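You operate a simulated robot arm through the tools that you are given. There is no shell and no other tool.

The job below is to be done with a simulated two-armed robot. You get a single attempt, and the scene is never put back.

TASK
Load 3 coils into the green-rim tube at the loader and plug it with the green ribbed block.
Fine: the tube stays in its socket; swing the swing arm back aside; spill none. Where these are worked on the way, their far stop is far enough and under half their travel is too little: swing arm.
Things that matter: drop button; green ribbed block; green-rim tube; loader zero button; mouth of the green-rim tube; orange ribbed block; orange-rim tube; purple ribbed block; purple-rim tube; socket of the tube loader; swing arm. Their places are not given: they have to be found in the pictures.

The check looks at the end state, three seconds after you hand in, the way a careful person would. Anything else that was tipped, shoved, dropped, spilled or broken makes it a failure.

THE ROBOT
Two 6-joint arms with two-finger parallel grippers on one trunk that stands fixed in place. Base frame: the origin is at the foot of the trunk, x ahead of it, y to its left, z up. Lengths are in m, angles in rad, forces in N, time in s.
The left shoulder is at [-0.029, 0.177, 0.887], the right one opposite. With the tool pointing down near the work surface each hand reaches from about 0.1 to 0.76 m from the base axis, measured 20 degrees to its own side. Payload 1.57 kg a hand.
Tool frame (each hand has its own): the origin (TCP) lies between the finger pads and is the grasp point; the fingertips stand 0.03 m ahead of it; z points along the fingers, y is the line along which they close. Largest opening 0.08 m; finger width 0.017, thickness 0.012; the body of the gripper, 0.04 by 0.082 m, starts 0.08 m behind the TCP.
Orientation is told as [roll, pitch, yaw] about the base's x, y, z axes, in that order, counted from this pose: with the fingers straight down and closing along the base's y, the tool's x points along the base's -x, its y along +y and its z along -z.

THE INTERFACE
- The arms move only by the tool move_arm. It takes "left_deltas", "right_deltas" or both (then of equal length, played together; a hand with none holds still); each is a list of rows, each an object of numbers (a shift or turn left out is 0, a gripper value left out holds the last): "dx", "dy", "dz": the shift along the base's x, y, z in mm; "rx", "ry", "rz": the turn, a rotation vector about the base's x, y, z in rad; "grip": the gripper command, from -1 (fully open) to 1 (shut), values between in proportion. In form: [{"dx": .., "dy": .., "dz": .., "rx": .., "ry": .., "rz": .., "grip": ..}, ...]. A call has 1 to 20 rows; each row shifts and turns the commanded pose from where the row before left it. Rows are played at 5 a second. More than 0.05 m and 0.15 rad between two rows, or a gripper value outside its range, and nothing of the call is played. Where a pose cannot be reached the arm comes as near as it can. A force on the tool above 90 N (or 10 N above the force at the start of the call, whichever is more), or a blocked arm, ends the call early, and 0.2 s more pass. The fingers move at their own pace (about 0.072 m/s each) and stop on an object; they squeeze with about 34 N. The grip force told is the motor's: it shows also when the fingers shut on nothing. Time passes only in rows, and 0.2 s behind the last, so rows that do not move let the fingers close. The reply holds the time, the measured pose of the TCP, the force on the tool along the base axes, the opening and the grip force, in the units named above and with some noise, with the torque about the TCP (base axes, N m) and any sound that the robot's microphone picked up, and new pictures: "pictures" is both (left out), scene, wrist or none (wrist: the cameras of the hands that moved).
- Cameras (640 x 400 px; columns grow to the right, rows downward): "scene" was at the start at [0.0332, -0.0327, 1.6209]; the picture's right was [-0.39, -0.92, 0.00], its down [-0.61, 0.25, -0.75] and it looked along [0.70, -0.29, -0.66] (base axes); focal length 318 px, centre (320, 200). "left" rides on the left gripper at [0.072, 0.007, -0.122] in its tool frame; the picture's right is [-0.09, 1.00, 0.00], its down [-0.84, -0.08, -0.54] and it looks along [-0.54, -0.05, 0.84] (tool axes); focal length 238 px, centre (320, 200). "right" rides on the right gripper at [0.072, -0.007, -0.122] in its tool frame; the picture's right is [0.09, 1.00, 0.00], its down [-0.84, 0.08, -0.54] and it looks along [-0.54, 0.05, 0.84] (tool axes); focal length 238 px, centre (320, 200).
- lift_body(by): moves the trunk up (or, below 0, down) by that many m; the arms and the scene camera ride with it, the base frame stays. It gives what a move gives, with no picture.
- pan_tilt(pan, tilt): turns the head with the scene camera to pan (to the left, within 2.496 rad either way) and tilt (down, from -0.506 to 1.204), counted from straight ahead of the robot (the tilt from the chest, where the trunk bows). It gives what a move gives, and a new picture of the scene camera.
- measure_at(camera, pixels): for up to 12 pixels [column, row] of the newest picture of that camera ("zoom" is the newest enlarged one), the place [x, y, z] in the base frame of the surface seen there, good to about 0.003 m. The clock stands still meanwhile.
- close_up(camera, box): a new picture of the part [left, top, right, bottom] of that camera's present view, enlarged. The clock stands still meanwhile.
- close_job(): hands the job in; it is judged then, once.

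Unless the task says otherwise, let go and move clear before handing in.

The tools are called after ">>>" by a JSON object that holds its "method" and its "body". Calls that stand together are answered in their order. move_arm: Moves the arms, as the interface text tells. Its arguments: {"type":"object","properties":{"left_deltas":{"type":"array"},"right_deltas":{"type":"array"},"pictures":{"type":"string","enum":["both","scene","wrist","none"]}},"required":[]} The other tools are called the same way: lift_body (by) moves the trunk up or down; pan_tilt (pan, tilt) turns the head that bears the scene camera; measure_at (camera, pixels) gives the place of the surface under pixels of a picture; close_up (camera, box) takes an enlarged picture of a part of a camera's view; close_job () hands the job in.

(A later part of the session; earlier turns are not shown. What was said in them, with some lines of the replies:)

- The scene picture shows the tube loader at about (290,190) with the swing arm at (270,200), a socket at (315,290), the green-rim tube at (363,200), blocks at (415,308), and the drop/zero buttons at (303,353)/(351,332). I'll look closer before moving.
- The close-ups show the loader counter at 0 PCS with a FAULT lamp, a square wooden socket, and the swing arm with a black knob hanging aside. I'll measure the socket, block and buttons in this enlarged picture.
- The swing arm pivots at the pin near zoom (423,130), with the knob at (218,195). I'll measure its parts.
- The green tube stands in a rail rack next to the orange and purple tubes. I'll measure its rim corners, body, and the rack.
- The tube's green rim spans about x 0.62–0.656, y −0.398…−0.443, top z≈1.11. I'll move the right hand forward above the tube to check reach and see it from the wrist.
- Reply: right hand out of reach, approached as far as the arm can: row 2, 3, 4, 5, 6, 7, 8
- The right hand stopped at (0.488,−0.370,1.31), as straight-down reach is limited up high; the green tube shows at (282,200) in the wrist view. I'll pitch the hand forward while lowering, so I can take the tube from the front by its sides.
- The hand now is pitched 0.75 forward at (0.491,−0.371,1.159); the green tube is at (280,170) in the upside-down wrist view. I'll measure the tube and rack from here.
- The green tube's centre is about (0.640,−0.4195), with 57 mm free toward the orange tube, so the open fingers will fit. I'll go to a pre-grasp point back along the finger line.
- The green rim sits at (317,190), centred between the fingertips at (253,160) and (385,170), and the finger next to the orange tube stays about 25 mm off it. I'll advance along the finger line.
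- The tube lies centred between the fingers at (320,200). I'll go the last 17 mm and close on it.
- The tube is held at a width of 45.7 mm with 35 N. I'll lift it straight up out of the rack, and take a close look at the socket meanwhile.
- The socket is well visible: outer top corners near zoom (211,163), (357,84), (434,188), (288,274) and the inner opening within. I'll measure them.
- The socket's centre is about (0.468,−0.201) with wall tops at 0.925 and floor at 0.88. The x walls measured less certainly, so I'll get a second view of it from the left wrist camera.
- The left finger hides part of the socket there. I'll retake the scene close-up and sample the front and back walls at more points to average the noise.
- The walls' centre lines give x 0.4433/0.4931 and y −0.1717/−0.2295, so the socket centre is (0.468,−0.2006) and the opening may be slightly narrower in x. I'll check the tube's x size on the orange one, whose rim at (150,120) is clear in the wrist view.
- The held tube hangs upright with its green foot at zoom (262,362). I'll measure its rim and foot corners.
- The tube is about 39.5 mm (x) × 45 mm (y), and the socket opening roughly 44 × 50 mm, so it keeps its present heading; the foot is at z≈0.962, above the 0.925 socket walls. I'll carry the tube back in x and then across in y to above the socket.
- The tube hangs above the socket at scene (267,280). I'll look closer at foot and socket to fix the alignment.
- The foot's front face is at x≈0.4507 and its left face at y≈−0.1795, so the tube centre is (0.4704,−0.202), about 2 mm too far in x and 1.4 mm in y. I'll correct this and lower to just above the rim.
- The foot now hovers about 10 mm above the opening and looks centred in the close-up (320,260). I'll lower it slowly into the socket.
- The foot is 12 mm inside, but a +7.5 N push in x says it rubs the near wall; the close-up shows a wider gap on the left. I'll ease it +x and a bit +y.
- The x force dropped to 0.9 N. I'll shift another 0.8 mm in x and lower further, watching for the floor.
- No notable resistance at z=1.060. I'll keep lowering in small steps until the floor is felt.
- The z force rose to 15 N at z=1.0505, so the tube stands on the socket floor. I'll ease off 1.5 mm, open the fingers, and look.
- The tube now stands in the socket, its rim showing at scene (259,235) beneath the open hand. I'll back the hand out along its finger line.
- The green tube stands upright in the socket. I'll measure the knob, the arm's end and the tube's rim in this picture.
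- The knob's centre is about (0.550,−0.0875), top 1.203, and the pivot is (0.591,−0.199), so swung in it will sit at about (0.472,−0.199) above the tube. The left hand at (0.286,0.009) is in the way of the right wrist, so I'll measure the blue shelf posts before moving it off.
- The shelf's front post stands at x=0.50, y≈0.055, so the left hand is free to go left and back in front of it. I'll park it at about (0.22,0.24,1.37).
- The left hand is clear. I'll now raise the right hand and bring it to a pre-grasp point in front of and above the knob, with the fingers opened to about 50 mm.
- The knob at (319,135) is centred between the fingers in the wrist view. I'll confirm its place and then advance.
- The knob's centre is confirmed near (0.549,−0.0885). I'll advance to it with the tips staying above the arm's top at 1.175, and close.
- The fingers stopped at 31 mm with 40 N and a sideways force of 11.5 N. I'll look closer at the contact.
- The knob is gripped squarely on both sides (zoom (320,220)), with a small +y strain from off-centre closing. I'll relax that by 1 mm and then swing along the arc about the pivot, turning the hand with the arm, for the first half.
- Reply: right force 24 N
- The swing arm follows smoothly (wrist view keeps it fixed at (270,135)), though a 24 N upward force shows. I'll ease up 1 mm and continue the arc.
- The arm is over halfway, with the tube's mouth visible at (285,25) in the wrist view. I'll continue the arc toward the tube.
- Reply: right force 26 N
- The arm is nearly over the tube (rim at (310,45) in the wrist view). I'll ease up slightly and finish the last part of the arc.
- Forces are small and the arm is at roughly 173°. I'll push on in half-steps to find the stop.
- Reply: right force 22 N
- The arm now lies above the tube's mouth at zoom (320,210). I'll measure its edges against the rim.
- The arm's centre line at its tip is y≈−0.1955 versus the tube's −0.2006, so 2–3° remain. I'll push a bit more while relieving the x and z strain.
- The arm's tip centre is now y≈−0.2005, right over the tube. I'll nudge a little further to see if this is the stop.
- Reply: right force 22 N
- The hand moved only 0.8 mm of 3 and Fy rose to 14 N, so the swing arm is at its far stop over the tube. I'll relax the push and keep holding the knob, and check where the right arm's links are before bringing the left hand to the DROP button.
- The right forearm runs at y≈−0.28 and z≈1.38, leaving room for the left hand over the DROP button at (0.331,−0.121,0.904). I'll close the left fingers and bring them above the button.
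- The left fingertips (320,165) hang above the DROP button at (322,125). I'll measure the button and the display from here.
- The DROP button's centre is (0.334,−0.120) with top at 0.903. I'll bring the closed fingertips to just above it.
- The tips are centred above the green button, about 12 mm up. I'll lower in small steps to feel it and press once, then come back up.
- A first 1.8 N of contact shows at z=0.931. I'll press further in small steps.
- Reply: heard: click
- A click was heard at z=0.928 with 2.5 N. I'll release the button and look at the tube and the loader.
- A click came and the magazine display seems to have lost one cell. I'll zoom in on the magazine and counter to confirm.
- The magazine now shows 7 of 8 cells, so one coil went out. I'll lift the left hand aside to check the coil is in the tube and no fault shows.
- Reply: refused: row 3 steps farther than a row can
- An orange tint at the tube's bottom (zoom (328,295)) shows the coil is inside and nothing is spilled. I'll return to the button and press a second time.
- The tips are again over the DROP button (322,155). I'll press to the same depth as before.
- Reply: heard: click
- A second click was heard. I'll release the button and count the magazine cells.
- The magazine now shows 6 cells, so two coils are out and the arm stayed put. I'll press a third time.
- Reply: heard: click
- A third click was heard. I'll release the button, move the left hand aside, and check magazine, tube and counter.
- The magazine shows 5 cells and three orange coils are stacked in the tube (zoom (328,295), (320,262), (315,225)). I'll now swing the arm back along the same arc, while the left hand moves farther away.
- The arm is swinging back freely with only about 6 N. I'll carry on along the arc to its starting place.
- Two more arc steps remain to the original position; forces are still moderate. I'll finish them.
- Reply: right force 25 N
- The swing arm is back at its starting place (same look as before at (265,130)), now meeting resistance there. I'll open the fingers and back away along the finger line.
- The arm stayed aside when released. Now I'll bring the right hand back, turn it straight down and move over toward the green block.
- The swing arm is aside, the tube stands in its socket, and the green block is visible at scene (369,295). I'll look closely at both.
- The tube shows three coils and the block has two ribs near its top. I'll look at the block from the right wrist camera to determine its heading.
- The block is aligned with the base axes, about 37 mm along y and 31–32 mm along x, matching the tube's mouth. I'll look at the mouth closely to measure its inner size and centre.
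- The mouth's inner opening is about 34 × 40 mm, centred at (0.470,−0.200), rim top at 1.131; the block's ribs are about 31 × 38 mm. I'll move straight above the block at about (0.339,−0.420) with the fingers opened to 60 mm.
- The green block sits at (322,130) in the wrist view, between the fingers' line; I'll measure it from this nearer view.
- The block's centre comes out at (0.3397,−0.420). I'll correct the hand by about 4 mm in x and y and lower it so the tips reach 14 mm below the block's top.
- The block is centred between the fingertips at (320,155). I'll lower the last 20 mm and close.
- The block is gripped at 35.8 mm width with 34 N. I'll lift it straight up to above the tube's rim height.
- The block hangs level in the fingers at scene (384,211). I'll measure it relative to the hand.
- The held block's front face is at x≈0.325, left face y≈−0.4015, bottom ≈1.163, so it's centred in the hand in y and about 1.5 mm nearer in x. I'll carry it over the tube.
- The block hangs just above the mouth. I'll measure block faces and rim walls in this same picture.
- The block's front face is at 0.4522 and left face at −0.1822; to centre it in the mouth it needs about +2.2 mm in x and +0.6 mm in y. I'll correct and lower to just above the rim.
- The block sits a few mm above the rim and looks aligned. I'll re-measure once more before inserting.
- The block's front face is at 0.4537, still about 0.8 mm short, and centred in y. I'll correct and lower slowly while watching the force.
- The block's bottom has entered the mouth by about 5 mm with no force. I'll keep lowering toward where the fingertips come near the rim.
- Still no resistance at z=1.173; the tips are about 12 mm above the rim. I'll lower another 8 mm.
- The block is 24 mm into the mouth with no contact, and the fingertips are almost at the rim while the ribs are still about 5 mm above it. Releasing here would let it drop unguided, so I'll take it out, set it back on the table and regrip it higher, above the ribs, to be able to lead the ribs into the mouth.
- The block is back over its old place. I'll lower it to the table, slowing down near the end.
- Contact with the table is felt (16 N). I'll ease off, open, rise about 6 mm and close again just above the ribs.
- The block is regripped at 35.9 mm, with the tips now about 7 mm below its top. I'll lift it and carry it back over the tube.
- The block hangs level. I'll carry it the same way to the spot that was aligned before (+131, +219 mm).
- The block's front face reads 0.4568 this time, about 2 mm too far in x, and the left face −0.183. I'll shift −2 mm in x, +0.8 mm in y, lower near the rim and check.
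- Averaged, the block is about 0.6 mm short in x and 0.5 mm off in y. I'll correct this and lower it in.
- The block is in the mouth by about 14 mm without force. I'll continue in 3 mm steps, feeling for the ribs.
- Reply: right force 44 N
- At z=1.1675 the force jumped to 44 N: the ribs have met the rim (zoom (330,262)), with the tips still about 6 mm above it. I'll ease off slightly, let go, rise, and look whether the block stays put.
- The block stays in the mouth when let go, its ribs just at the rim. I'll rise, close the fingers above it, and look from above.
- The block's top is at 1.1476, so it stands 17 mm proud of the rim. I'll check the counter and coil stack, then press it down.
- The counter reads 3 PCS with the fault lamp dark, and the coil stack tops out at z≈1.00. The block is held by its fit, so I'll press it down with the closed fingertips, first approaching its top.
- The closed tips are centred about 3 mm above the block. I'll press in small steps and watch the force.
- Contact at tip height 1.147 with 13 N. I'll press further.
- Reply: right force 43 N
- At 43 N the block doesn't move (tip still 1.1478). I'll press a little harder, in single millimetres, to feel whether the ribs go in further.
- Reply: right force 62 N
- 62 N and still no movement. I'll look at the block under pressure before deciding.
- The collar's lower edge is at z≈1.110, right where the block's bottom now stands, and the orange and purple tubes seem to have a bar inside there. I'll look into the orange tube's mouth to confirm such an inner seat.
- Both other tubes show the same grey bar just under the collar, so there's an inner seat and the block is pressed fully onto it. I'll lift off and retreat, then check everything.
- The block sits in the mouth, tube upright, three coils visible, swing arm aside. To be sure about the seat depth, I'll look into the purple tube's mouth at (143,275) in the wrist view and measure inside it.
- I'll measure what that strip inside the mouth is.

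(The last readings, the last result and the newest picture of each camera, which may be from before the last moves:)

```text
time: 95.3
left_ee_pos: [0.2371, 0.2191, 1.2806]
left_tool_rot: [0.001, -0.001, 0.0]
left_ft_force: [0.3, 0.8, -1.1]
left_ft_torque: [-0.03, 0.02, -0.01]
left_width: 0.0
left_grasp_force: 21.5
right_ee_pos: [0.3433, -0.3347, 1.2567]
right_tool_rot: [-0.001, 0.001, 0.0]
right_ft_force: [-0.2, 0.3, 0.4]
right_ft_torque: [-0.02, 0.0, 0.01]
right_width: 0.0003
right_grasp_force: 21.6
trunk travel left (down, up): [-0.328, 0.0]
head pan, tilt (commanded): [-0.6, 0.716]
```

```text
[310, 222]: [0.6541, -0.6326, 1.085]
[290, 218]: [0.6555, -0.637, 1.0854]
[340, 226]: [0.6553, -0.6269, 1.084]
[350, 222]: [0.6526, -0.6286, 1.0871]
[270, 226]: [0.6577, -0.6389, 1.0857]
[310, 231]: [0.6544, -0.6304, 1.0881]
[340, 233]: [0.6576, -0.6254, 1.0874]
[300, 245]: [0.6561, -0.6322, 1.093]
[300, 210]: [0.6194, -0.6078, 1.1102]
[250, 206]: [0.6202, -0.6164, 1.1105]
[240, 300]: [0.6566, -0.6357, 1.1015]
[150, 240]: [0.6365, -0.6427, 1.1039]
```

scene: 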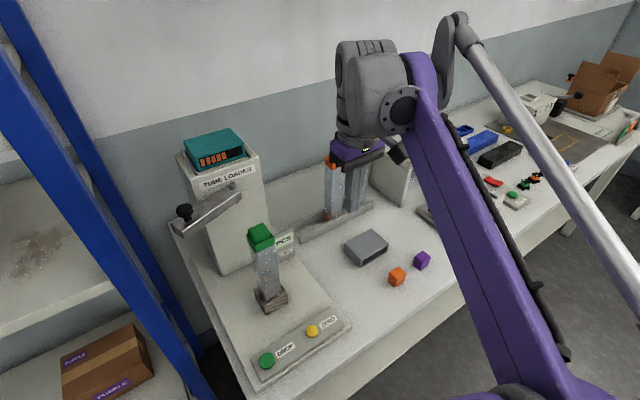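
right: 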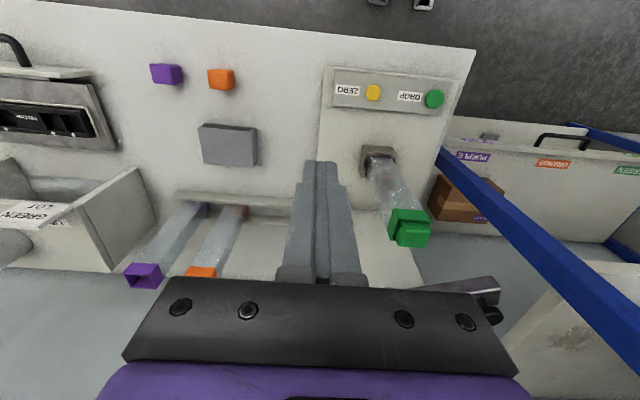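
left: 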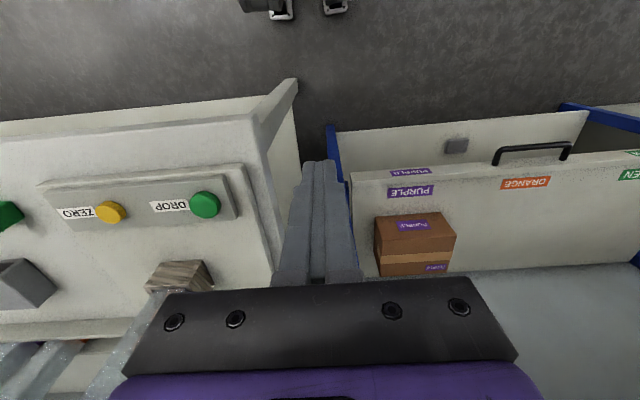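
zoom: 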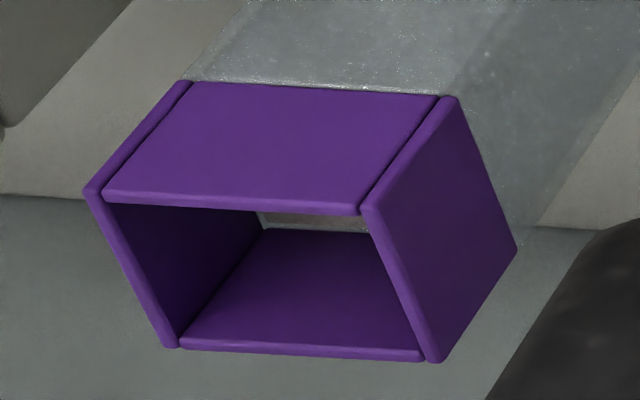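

The strip is a ledge at 25 mm below the rim, protruding inside, so the block's bottom rests on it: fully seated. I'll make one last check of the swing arm's place against its start, and of the surroundings.

>>> {"method": "close_up", "body": {"camera": "scene", "box": [160, 190, 260, 260]}}

>>> {"method": "measure_at", "body": {"camera": "zoom", "pixels": [[175, 100], [175, 118], [165, 240], [110, 200], [175, 275], [475, 10]]}}

>>> {"method": "pan_tilt", "body": {"pan": -0.4, "tilt": 0.8}}

```text
5.71 times, centred on (210, 225) of scene
```

zoom: 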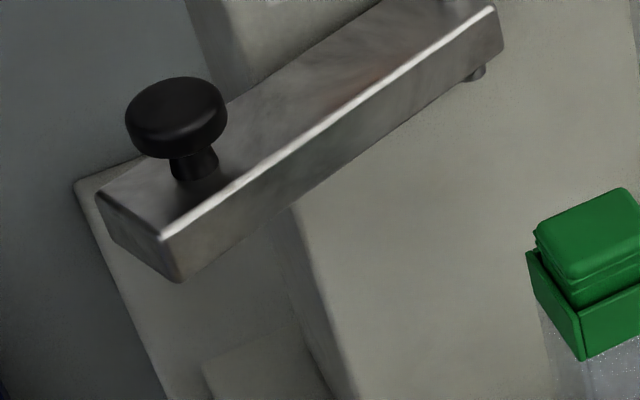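

```text
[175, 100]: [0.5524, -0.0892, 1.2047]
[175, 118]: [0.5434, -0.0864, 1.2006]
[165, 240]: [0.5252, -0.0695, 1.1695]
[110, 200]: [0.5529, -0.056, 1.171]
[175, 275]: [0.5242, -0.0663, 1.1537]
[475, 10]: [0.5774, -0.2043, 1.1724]
```

```text
time: 96.1
left_ee_pos: [0.238, 0.2187, 1.2824]
left_tool_rot: [0.001, 0.0, 0.001]
left_ft_force: [0.6, -0.6, 0.1]
left_ft_torque: [0.02, 0.01, -0.02]
left_width: 0.0
left_grasp_force: 21.9
right_ee_pos: [0.3439, -0.3348, 1.2576]
right_tool_rot: [0.0, 0.0, -0.001]
right_ft_force: [0.4, 0.1, 0.3]
right_ft_torque: [-0.01, 0.02, -0.03]
right_width: 0.0
right_grasp_force: 21.3
trunk travel left (down, up): [-0.328, 0.0]
head pan, tilt (commanded): [-0.4, 0.799]
```

scene: 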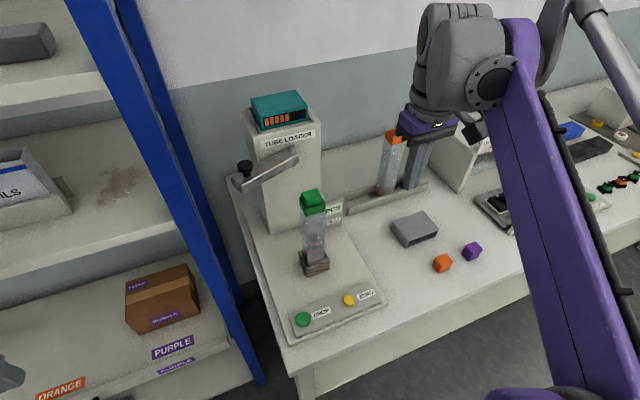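

The swing arm is back at its starting place, with the knob at about (0.55, −0.088). The green tube stands in its socket holding three coils, the counter read 3 PCS with no fault, and the green block rests on its inner seat. Nothing is spilled and both hands are clear, so I'm handing the job in.

>>> {"method": "close_job", "body": {}}

```text
The job is handed in.
```

I handed the job in with the green-rim tube loaded with 3 coils and plugged with the green ribbed block. I don't have the check's result.

- **Coils:** I pressed DROP three times and heard a click each time. The magazine went from 8 cells to 5, the counter read 3 PCS, and the fault lamp stayed dark. All three coils were visible in the tube.
- **Plug:** The block is about 24 mm into the mouth and stands about 17 mm above the rim, with its ribs just outside. It would not go deeper when I pressed with about 62 N. There appears to be a ledge inside these tubes at about that depth (I measured it in the purple one), so I took that as fully seated.
- **Swing arm:** I swung it in to its far stop for the drops. It is now back where it started.
- **Surroundings:** The tube is upright in its socket and I saw nothing spilled. The orange and purple tubes and blocks were not touched. Both hands were empty and clear of the bench when I handed in.

I set the block back on the table once to grip it higher before the final insertion. I did not press ZERO, since the counter already read 0.
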